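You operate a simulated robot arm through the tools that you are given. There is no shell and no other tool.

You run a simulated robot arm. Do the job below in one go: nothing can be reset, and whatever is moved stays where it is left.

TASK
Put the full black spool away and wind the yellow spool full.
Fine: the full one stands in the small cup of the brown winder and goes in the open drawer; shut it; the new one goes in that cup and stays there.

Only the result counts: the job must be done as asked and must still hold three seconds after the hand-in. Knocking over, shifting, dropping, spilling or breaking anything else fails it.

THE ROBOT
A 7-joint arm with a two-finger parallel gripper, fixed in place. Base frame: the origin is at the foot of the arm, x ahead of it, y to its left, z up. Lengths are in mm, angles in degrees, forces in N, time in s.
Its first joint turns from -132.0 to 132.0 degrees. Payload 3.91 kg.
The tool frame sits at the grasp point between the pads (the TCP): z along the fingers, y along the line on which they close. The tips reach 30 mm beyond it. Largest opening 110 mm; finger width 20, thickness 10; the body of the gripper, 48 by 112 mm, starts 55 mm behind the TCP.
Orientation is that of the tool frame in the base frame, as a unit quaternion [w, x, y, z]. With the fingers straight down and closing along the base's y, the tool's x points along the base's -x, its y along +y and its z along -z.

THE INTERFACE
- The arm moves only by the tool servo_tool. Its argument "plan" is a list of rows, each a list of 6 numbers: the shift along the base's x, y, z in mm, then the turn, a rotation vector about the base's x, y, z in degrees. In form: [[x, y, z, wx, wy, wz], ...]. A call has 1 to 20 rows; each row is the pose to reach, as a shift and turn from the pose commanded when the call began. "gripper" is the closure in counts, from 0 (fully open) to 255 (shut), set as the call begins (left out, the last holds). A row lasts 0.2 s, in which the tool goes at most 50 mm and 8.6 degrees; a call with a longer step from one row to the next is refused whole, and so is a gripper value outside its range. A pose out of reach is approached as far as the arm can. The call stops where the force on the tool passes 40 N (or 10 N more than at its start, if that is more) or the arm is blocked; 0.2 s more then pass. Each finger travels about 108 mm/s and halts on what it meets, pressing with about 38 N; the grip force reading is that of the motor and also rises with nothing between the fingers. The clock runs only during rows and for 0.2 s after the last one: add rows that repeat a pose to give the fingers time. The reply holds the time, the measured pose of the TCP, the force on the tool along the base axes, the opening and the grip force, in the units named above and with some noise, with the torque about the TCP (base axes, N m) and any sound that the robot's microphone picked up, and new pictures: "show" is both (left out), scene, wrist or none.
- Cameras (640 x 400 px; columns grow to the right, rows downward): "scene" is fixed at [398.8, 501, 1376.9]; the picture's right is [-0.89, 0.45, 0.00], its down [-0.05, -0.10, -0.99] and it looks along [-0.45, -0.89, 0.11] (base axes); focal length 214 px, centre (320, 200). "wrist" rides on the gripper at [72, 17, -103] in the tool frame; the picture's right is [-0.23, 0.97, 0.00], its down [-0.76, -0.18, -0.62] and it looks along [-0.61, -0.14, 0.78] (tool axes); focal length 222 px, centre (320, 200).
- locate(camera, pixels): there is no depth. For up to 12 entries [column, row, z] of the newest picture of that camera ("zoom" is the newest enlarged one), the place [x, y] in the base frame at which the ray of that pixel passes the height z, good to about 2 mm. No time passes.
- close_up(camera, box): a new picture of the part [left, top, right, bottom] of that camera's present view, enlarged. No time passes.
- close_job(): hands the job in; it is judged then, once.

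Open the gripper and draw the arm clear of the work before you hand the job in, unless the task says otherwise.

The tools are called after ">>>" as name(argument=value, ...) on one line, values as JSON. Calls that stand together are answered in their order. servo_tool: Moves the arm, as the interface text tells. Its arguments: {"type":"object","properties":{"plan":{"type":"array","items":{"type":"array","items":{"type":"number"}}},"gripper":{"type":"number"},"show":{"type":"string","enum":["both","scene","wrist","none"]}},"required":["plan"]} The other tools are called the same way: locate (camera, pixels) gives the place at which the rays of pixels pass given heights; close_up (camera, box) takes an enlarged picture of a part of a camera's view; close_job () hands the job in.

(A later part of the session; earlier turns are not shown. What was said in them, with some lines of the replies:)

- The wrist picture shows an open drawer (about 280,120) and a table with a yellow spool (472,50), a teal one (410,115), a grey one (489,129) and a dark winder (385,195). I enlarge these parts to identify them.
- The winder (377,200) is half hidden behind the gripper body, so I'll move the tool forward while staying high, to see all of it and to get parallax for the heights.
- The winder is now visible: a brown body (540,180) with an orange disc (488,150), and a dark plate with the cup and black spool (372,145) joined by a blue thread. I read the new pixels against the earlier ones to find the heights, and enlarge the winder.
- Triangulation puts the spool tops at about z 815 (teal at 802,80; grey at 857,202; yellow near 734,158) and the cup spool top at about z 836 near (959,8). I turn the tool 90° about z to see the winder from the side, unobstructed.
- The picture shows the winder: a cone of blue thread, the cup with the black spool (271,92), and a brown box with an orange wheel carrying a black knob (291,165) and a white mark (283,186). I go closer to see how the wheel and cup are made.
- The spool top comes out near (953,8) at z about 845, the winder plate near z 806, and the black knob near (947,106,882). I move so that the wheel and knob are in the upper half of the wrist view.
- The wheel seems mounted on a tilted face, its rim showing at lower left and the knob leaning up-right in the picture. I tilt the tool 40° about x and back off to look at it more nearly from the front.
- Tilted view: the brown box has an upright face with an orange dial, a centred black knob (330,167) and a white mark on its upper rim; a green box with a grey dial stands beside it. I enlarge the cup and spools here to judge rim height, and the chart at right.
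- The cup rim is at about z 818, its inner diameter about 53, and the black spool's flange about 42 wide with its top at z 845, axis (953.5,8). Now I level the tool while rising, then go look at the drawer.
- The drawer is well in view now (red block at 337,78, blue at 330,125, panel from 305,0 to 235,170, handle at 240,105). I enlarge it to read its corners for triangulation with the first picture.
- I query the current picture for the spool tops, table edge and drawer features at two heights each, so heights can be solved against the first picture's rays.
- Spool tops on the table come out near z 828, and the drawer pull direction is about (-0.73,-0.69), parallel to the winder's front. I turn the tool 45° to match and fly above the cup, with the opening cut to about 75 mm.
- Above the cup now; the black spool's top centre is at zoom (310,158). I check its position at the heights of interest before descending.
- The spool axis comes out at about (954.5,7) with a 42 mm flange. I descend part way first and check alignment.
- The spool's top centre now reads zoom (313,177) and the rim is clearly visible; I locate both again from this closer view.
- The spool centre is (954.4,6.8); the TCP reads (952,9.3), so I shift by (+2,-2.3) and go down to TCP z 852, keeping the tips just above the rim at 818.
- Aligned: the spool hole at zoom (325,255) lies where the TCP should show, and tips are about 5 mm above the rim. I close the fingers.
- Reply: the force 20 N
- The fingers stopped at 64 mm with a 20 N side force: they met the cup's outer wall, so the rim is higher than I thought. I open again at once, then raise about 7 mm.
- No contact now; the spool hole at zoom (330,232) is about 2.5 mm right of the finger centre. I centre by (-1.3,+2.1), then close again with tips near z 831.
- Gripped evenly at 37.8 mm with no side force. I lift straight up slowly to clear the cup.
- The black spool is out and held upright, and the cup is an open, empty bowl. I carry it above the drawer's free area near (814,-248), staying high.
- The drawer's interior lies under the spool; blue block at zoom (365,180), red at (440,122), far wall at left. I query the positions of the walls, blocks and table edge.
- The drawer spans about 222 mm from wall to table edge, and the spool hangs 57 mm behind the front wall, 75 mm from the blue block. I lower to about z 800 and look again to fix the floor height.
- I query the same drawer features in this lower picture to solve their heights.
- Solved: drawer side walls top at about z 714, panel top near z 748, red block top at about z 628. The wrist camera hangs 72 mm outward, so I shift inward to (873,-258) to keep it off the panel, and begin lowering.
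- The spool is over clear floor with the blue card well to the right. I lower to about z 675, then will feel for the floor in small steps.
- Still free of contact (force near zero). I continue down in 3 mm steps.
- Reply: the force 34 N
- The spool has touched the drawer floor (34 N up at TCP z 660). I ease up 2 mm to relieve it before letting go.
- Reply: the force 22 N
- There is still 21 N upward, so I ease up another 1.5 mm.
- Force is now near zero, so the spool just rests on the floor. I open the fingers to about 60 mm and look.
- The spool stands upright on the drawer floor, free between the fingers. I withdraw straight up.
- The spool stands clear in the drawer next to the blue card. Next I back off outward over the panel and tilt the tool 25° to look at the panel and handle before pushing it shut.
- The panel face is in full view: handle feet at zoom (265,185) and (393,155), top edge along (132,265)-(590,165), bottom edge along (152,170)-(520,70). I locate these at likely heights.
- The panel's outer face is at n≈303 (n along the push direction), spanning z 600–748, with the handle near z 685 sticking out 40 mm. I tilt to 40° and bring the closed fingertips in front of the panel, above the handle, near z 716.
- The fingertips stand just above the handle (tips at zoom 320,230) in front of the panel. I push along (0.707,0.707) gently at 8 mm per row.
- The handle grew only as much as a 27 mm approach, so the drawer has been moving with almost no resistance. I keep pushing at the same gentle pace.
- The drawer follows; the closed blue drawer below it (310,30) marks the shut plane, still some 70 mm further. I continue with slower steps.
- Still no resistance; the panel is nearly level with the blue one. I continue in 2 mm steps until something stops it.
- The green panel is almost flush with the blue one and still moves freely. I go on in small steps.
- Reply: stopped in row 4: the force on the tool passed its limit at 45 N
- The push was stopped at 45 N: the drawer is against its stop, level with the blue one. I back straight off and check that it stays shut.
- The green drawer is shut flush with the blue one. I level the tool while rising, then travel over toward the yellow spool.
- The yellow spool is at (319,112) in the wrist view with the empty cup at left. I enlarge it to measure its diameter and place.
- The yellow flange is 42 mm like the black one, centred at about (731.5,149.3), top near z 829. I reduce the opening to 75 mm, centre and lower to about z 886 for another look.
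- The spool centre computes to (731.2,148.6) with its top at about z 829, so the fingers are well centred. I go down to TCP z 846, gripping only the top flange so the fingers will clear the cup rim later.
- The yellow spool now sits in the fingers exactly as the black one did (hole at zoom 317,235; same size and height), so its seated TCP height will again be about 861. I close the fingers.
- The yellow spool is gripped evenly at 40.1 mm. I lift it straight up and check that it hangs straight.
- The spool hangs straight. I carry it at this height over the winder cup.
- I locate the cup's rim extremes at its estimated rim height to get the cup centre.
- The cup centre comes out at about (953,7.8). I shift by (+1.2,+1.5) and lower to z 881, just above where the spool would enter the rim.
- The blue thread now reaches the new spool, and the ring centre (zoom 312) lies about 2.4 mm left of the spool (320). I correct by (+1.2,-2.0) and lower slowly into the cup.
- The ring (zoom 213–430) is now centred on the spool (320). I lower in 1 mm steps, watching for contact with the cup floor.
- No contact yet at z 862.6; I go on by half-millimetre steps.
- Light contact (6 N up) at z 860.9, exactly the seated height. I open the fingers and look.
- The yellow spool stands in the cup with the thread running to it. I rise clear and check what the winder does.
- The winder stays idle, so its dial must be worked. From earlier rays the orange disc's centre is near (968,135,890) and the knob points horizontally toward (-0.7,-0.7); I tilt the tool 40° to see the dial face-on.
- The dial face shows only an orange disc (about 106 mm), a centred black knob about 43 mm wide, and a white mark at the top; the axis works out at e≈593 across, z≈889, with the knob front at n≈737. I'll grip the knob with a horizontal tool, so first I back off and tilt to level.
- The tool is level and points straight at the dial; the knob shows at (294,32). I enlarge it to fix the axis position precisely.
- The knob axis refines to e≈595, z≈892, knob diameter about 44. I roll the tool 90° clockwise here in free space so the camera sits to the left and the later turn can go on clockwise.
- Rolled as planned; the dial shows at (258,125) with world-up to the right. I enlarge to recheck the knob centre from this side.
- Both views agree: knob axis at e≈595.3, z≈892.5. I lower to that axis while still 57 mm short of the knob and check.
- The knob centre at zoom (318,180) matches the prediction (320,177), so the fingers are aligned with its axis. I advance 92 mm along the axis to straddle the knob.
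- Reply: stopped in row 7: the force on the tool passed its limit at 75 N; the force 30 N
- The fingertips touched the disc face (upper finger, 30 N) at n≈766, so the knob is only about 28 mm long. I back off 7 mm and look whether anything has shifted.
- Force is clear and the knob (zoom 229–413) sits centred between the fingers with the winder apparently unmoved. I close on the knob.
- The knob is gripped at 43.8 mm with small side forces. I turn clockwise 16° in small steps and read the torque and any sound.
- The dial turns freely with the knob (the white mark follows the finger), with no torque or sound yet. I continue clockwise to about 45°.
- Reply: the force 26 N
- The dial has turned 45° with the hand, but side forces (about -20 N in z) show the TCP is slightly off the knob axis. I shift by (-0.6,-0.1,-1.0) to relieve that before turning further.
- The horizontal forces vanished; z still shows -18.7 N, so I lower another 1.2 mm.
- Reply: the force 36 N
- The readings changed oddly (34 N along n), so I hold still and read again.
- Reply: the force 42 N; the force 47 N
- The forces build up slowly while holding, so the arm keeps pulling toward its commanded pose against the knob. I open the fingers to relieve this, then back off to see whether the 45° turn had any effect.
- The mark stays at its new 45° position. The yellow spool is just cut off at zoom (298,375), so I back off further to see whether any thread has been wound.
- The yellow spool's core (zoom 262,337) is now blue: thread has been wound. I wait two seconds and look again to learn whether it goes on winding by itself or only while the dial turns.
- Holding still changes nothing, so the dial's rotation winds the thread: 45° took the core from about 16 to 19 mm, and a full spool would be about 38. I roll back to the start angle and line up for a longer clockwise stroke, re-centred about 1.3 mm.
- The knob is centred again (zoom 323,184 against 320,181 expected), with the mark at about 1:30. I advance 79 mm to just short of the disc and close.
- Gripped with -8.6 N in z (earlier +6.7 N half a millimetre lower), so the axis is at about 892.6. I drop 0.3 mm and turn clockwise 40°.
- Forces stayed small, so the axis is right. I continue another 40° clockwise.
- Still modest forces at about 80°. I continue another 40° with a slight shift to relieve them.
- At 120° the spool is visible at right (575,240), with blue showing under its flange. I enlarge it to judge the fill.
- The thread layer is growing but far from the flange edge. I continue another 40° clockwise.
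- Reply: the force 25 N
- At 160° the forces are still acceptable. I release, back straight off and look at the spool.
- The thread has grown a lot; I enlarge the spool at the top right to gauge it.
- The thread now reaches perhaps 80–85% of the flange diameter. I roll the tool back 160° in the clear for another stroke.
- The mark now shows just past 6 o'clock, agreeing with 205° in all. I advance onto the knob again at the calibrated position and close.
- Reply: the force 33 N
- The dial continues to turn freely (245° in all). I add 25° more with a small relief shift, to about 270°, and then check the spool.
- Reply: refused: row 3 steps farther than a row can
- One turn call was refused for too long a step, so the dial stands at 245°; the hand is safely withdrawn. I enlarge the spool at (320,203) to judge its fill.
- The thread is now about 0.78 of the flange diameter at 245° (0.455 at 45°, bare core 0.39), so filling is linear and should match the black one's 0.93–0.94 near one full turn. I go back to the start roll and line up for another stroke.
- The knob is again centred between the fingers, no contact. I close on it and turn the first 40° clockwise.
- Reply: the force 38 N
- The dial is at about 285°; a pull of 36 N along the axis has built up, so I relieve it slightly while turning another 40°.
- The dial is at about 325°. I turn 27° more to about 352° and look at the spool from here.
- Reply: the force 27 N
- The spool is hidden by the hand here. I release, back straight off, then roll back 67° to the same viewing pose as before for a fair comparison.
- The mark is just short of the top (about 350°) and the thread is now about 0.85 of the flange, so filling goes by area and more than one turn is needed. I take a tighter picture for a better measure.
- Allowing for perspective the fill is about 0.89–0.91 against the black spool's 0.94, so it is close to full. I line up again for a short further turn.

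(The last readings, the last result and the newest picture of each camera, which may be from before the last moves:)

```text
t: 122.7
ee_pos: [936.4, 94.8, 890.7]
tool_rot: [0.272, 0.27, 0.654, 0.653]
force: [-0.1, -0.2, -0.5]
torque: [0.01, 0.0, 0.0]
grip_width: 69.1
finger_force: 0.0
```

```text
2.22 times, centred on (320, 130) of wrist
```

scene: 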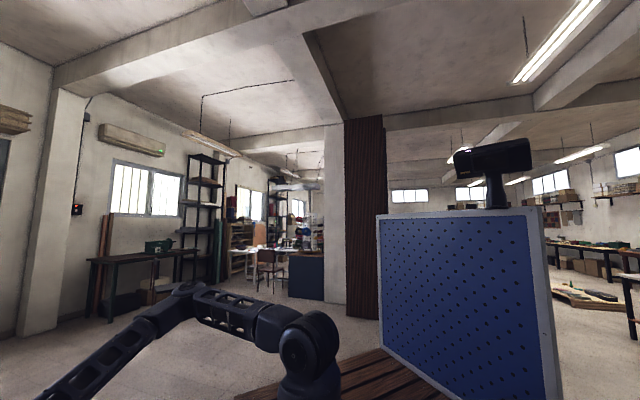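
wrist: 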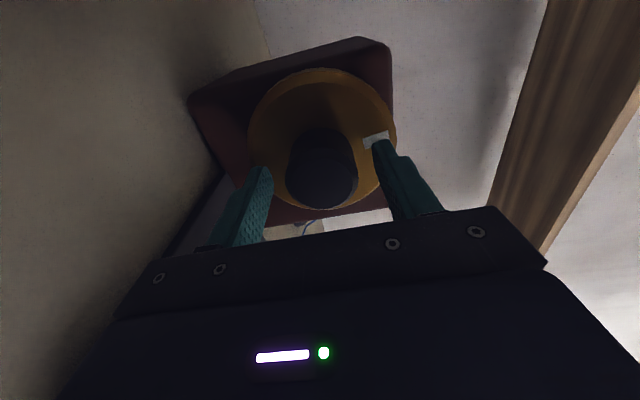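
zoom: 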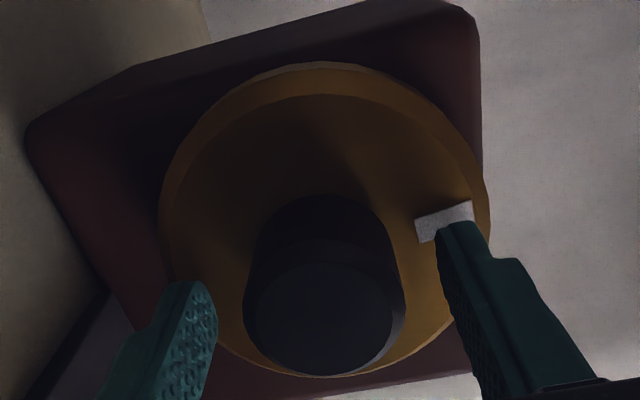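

The mark is about 8° short of its starting place. I grip and turn 24° more, to about 376°.

>>> servo_tool(plan=[[0, 0, 0, 0, 0, 0], [0, 0, 0, 0, 0, 0]], gripper=255, show="none")

>>> servo_tool(plan=[[0, 0, 0, 4.2, 4.2, 0], [0, 0, 0, 8.5, 8.5, 0], [0, 0, 0, 12.7, 12.7, 0], [0, 0, 0, 17, 17, 0], [0, 0, 0, 17, 17, 0]], show="none")

>>> servo_tool(plan=[[0, 0, 0, 0, 0, 0], [0, 0, 0, 0, 0, 0]], gripper=95, show="none")

>>> servo_tool(plan=[[-12, -12, 0, 0, 0, 0], [-32, -32, 0, 0, 0, 0], [-52, -52, 5, 2.8, 2.8, 0], [-75, -82, 10, 5.6, 5.6, 0], [-95, -112, 15, 8.5, 8.5, 0], [-100, -122, 20, 11.3, 11.3, 0], [-100, -122, 20, 11.3, 11.3, 0]], show="wrist")

>>> close_up(camera="wrist", box=[295, 178, 345, 228])

```text
t: 123.3
ee_pos: [936.4, 95.2, 892.5]
tool_rot: [0.271, 0.27, 0.654, 0.652]
force: [7.6, 4.1, 12.5]
torque: [0.42, -0.4, 0.62]
grip_width: 43.6
finger_force: 45.1
```

```text
t: 124.5
ee_pos: [936.9, 95.6, 891.2]
tool_rot: [0.127, 0.399, 0.584, 0.695]
force: [-12.2, -8.3, 11.7]
torque: [0.88, -0.83, 0.67]
grip_width: 43.5
finger_force: 45.4
```

```text
t: 125.1
ee_pos: [935.8, 95.5, 890.3]
tool_rot: [0.128, 0.399, 0.584, 0.695]
force: [-0.1, -0.3, 0.4]
torque: [0.01, 0.02, -0.02]
grip_width: 69.1
finger_force: 0.0
```

```text
t: 126.7
ee_pos: [836.7, -27.5, 911.6]
tool_rot: [0.031, 0.476, 0.523, 0.707]
force: [-0.4, -0.2, -0.3]
torque: [0.0, 0.03, 0.03]
grip_width: 69.1
finger_force: 0.0
```

wrist: 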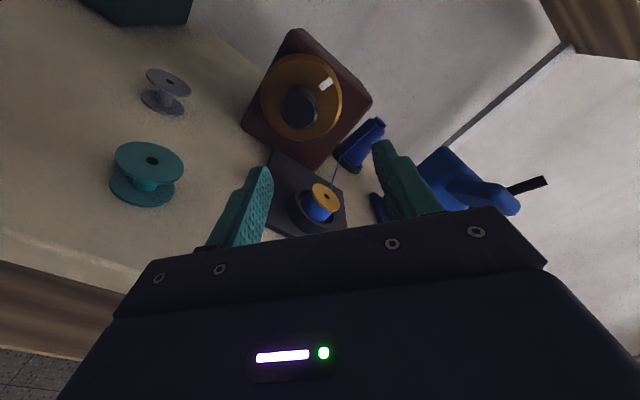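

```text
8.00 times, centred on (320, 203) of wrist
```

zoom: 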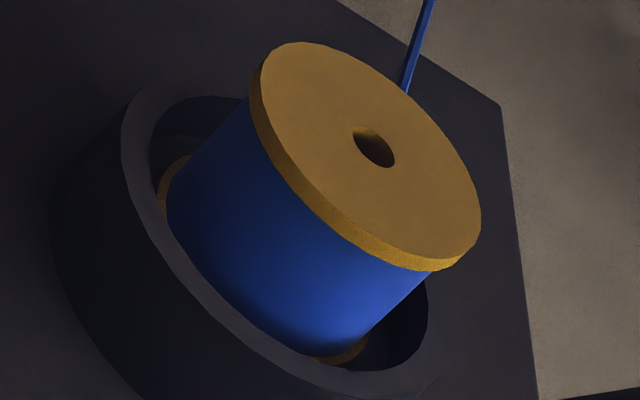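

Growth since the last look is slight. I take tighter pictures of both edges of the thread to measure precisely.

>>> close_up(camera="wrist", box=[320, 196, 348, 226])

>>> close_up(camera="wrist", box=[296, 184, 324, 214])

```text
13.33 times, centred on (334, 211) of wrist
```

zoom: 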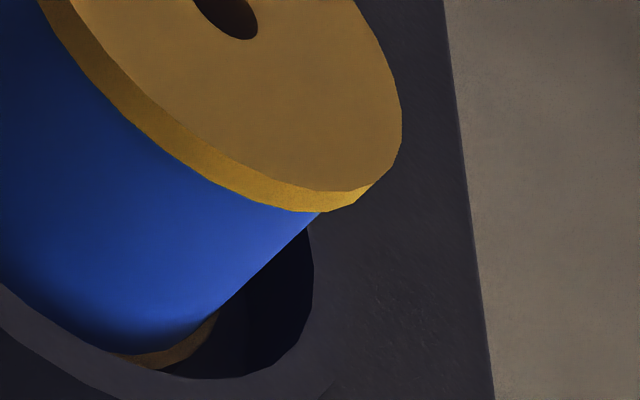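

```text
13.33 times, centred on (310, 199) of wrist
```

zoom: 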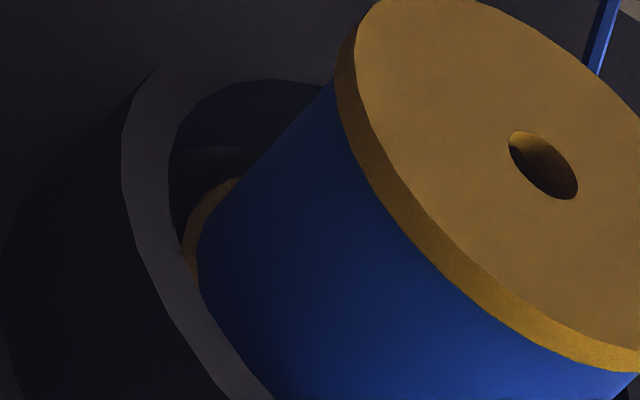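

Measured: thread 31.4 px against flange 35.2 px, i.e. about 0.92 after perspective, up from 0.905; the black one was about 0.945. It is still growing slightly and no signal has come, so I line up for another stroke.

>>> servo_tool(plan=[[10, 14, -4, -5.6, -5.6, 0], [20, 28, -8, -11.2, -11.2, 0], [30, 42, -12, -16.8, -16.8, 0], [40, 57, -16, -22.4, -22.4, 0], [50.7, 72.2, -19.8, -28, -28, 0], [50.7, 72.2, -19.8, -28.3, -28.3, 0], [50.7, 72.2, -19.8, -28.3, -28.3, 0]], show="none")

>>> servo_tool(plan=[[14, 14, 0, 0, 0, 0], [28, 28, 0, 0, 0, 0], [40, 40, 0, 0, 0, 0], [46, 46, 0, 0, 0, 0], [49.3, 49.8, 0, 0, 0, 0], [49.3, 49.8, 0, 0, 0, 0]], show="none")

>>> servo_tool(plan=[[0, 0, 0, 0, 0, 0], [0, 0, 0, 0, 0, 0]], gripper=255, show="none")

>>> servo_tool(plan=[[0, 0, 0, 4.2, 4.2, 0], [0, 0, 0, 8.5, 8.5, 0], [0, 0, 0, 12.7, 12.7, 0], [0, 0, 0, 17, 17, 0], [0, 0, 0, 17, 17, 0]], show="none")

```text
t: 128.3
ee_pos: [888.2, 44.7, 890.8]
tool_rot: [0.271, 0.269, 0.654, 0.653]
force: [-0.3, 0.3, -0.5]
torque: [-0.01, 0.0, -0.02]
grip_width: 69.2
finger_force: 0.0
```

```text
t: 129.7
ee_pos: [937.3, 95.1, 891.8]
tool_rot: [0.271, 0.268, 0.654, 0.653]
force: [0.4, -1.0, 0.6]
torque: [0.0, 0.03, 0.02]
grip_width: 69.0
finger_force: 0.1
```

```text
t: 130.3
ee_pos: [936.0, 94.9, 891.8]
tool_rot: [0.27, 0.269, 0.655, 0.653]
force: [0.1, -1.2, -3.3]
torque: [0.5, -0.57, -0.09]
grip_width: 43.9
finger_force: 44.7
```

```text
t: 131.5
ee_pos: [936.5, 95.7, 892.8]
tool_rot: [0.129, 0.398, 0.584, 0.695]
force: [6.6, 7.7, 7.5]
torque: [0.59, -0.57, -0.6]
grip_width: 43.4
finger_force: 44.6
```

About 400° with no stop or signal and small forces. I add 16° and then withdraw to the viewing pose.

>>> servo_tool(plan=[[0, 0, 0, 3.8, 3.8, 0], [0, 0, 0, 7.6, 7.6, 0], [0, 0, 0, 11.3, 11.3, 0], [0, 0, 0, 11.3, 11.3, 0]], show="none")

>>> servo_tool(plan=[[0, 0, 0, 0, 0, 0], [0, 0, 0, 0, 0, 0]], gripper=95, show="none")

>>> servo_tool(plan=[[-12, -12, 0, 0, 0, 0], [-32, -32, 0, 0, 0, 0], [-52, -52, 5, 0, 0, 0], [-75, -82, 10, 0, 0, 0], [-95, -112, 15, 0, 0, 0], [-100, -122, 20, 0, 0, 0], [-100, -122, 20, 0, 0, 0]], show="wrist")

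>>> close_up(camera="wrist", box=[320, 196, 348, 226])

>>> close_up(camera="wrist", box=[296, 184, 324, 214])

```text
t: 132.5
ee_pos: [935.7, 95.4, 892.5]
tool_rot: [0.031, 0.476, 0.523, 0.706]
force: [1.9, 1.4, 13.1]
torque: [0.65, -0.6, 0.18]
grip_width: 43.7
finger_force: 44.8
```

```text
t: 133.1
ee_pos: [936.8, 95.5, 890.7]
tool_rot: [0.03, 0.477, 0.523, 0.706]
force: [0.1, -0.2, -1.1]
torque: [-0.01, 0.01, -0.06]
grip_width: 69.0
finger_force: 0.2
```

```text
t: 134.7
ee_pos: [836.6, -26.2, 913.1]
tool_rot: [0.031, 0.476, 0.523, 0.706]
force: [0.5, -0.5, 0.1]
torque: [0.02, 0.03, 0.0]
grip_width: 68.6
finger_force: 0.0
```

wrist: 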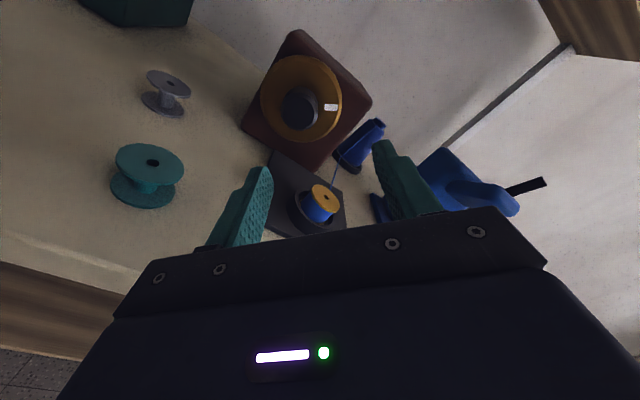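

```text
13.33 times, centred on (334, 211) of wrist
```

zoom: 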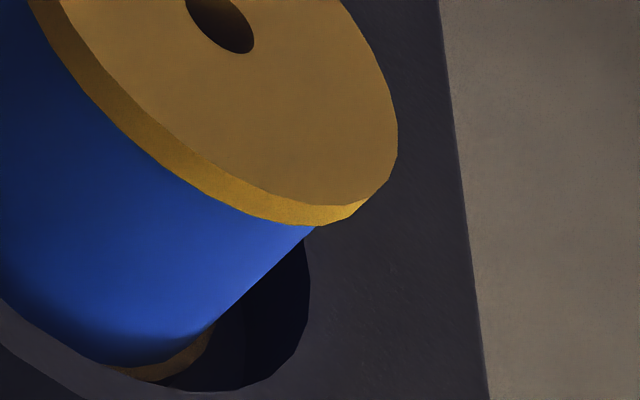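

```text
13.33 times, centred on (310, 199) of wrist
```

zoom: 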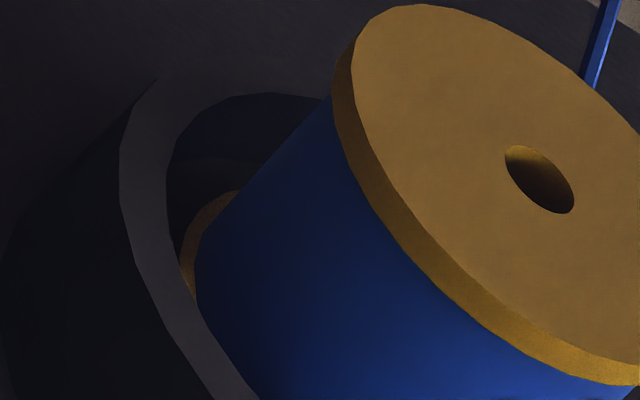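

Between 376° and 416° the mark moved on but the thread edges did not move at all: the spool has stopped taking thread and is full. I raise the arm away, opening the gripper, and begin to turn the tool back.

>>> servo_tool(plan=[[-10, -10, 30, 0, 0, 0], [-20, -20, 65, 0, 0, 0], [-30, -30, 100, 0, 0, 0], [-40, -40, 130, 0, 0, 0], [-50, -40, 150, -5.6, -5.6, 0], [-50, -40, 150, -11.2, -11.2, 0], [-50, -40, 150, -16.8, -16.8, 0], [-50, -40, 150, -22.4, -22.4, 0], [-50, -40, 150, -28, -28, 0], [-50, -40, 150, -33.6, -33.6, 0], [-50, -40, 150, -39.2, -39.2, 0], [-50, -40, 150, -44.8, -44.8, 0], [-50, -40, 150, -50.4, -50.4, 0], [-50, -40, 150, -56, -56, 0], [-50, -40, 150, -61.6, -61.6, 0], [-50, -40, 150, -67.2, -67.2, 0], [-50, -40, 150, -72.8, -72.8, 0], [-50, -40, 150, -78.4, -78.4, 0], [-50, -40, 150, -84, -84, 0], [-50, -40, 150, -89.6, -89.6, 0]], gripper=0, show="none")

>>> servo_tool(plan=[[0, 0, 0, -1.6, -1.6, 0], [0, 0, 0, -1.6, -1.6, 0]], show="wrist")

```text
t: 138.9
ee_pos: [786.2, -67.8, 1061.5]
tool_rot: [0.645, -0.254, 0.661, 0.288]
force: [-0.2, 0.3, 0.5]
torque: [0.01, 0.02, 0.01]
grip_width: 110.0
finger_force: 0.1
```

```text
t: 139.5
ee_pos: [787.6, -65.8, 1060.8]
tool_rot: [0.651, -0.266, 0.656, 0.275]
force: [0.3, 0.4, 0.3]
torque: [-0.02, 0.0, 0.0]
grip_width: 110.1
finger_force: 0.0
```

wrist: 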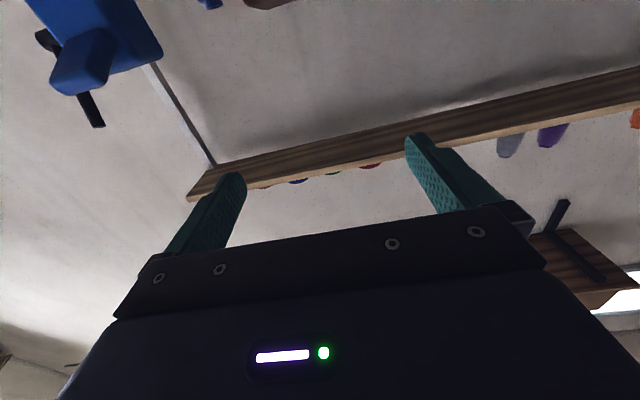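

The arm is high and clear. I tilt the tool back down to the starting attitude to take a last look at the whole bench.

>>> servo_tool(plan=[[-4, 0, 2, -5.7, 5.7, 0], [-8, 0, 4, -11.4, 11.4, 0], [-12, 0, 6, -17.1, 17.1, 0], [-16, 0, 8, -22.8, 22.8, 0], [-20, 0, 10, -28.5, 28.5, 0], [-24, 0, 12, -34.2, 34.2, 0], [-28, 0, 14, -39.9, 39.9, 0], [-32, 0, 16, -45.6, 45.6, 0], [-36, 0, 18, -51.3, 51.3, 0], [-40, 0, 20, -57, 57, 0], [-44, 0, 20, -62.5, 62.5, 0], [-44, 0, 20, -63.5, 63.5, 0], [-44, 0, 20, -63.5, 63.5, 0]], show="both")

>>> close_up(camera="wrist", box=[100, 0, 420, 220])

```text
t: 142.3
ee_pos: [742.7, -66.4, 1081.8]
tool_rot: [0.001, -0.376, 0.927, -0.001]
force: [-0.6, -0.4, 0.1]
torque: [-0.02, 0.0, 0.02]
grip_width: 109.9
finger_force: 0.0
```

scene: 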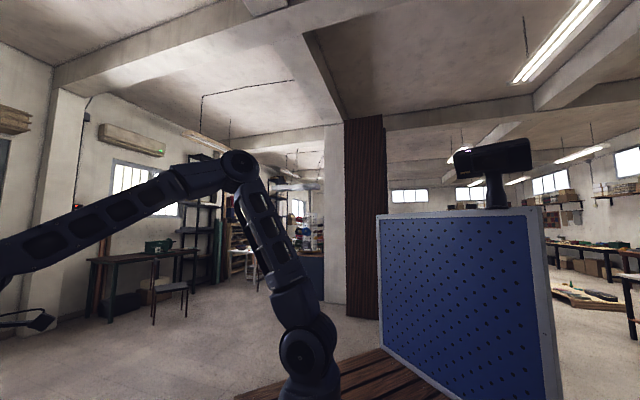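
wrist: 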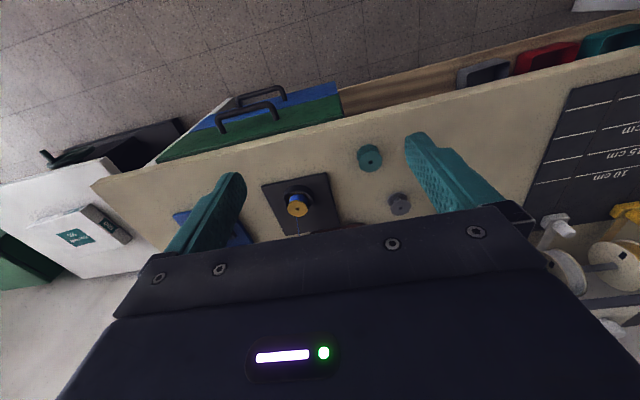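

```text
1.82 times, centred on (260, 110) of wrist
```

zoom: 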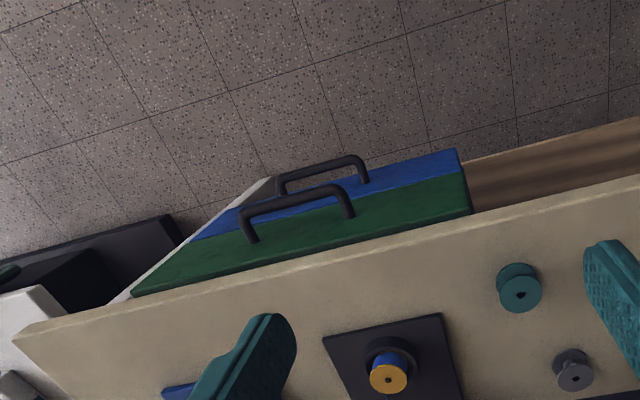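

Final check: the drawer fronts look flush, the blue-filled yellow spool stands in the cup (zoom 388,372), and the teal and grey spools are where they were. I verify the drawer's position numerically before handing in.

>>> locate(camera="zoom", pixels=[[468, 190, 600], [458, 150, 460], [250, 240, 685], [350, 212, 685], [284, 190, 540], [365, 180, 540], [520, 293, 829], [574, 377, 829]])

>>> close_up(camera="wrist", box=[150, 70, 360, 200])

>>> close_up(camera="wrist", box=[250, 140, 430, 240])

```text
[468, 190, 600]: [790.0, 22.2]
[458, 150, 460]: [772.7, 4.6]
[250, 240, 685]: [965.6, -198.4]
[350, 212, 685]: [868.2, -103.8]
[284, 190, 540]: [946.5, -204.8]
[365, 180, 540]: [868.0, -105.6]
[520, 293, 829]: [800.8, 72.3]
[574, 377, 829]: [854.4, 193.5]
```

```text
3.05 times, centred on (255, 135) of wrist
```

zoom: 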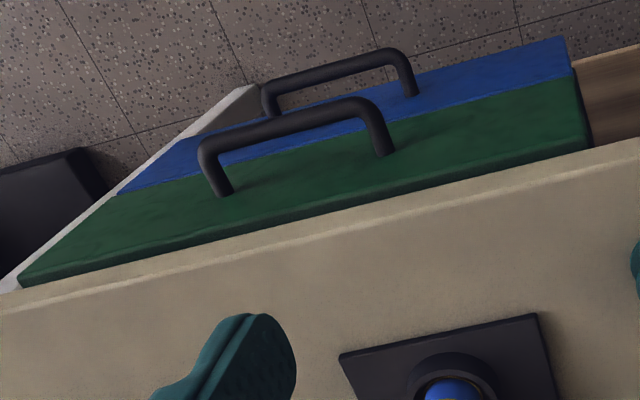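

```text
3.56 times, centred on (340, 190) of wrist
```

zoom: 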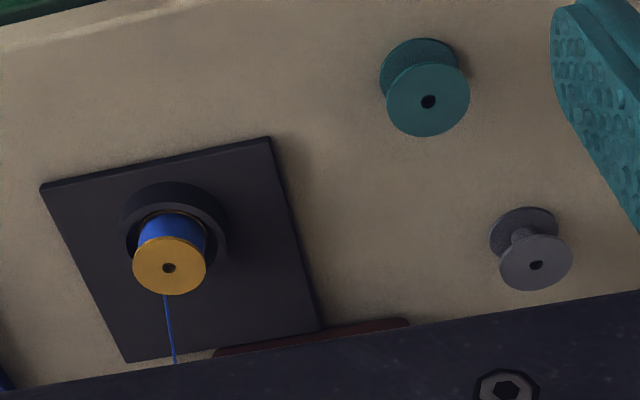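

Green handle feet are at n≈541 (300 when open), level with the closed blue drawer, and the teal and grey spools have not moved. The yellow spool, wound blue, stands in the cup and the arm is clear with the gripper open, so I hand the job in.

>>> close_job()

```text
The job is handed in.
```

I put the full black spool in the drawer, shut the drawer, and wound the yellow spool full in the winder cup. The job is handed in, but I have not seen the judged result.

- **Black spool:** it was standing upright on the drawer floor, clear of the red and blue cards, when I let go. I could not check it again after the drawer closed.
- **Drawer:** it closed until it met its stop and now sits flush with the blue drawer below it.
- **Yellow spool:** it sits in the winder cup, and I wound it by turning the winder's knob clockwise. The thread stopped growing by about 376°, and turning on to about 416° added nothing. I took that as full. The thread measured about 0.92 of the flange width, against my rough 0.945 for the black spool.
- **Contact along the way:** twice the fingers touched something they should not have:
  - They closed on the cup's outer wall while I was reaching for the black spool.
  - They pressed the dial face with up to 75 N while I was lining up on the knob.

  The winder did not appear to shift either time.

In the last look the teal and grey spools had not moved, and the arm was clear of the bench with the gripper open.
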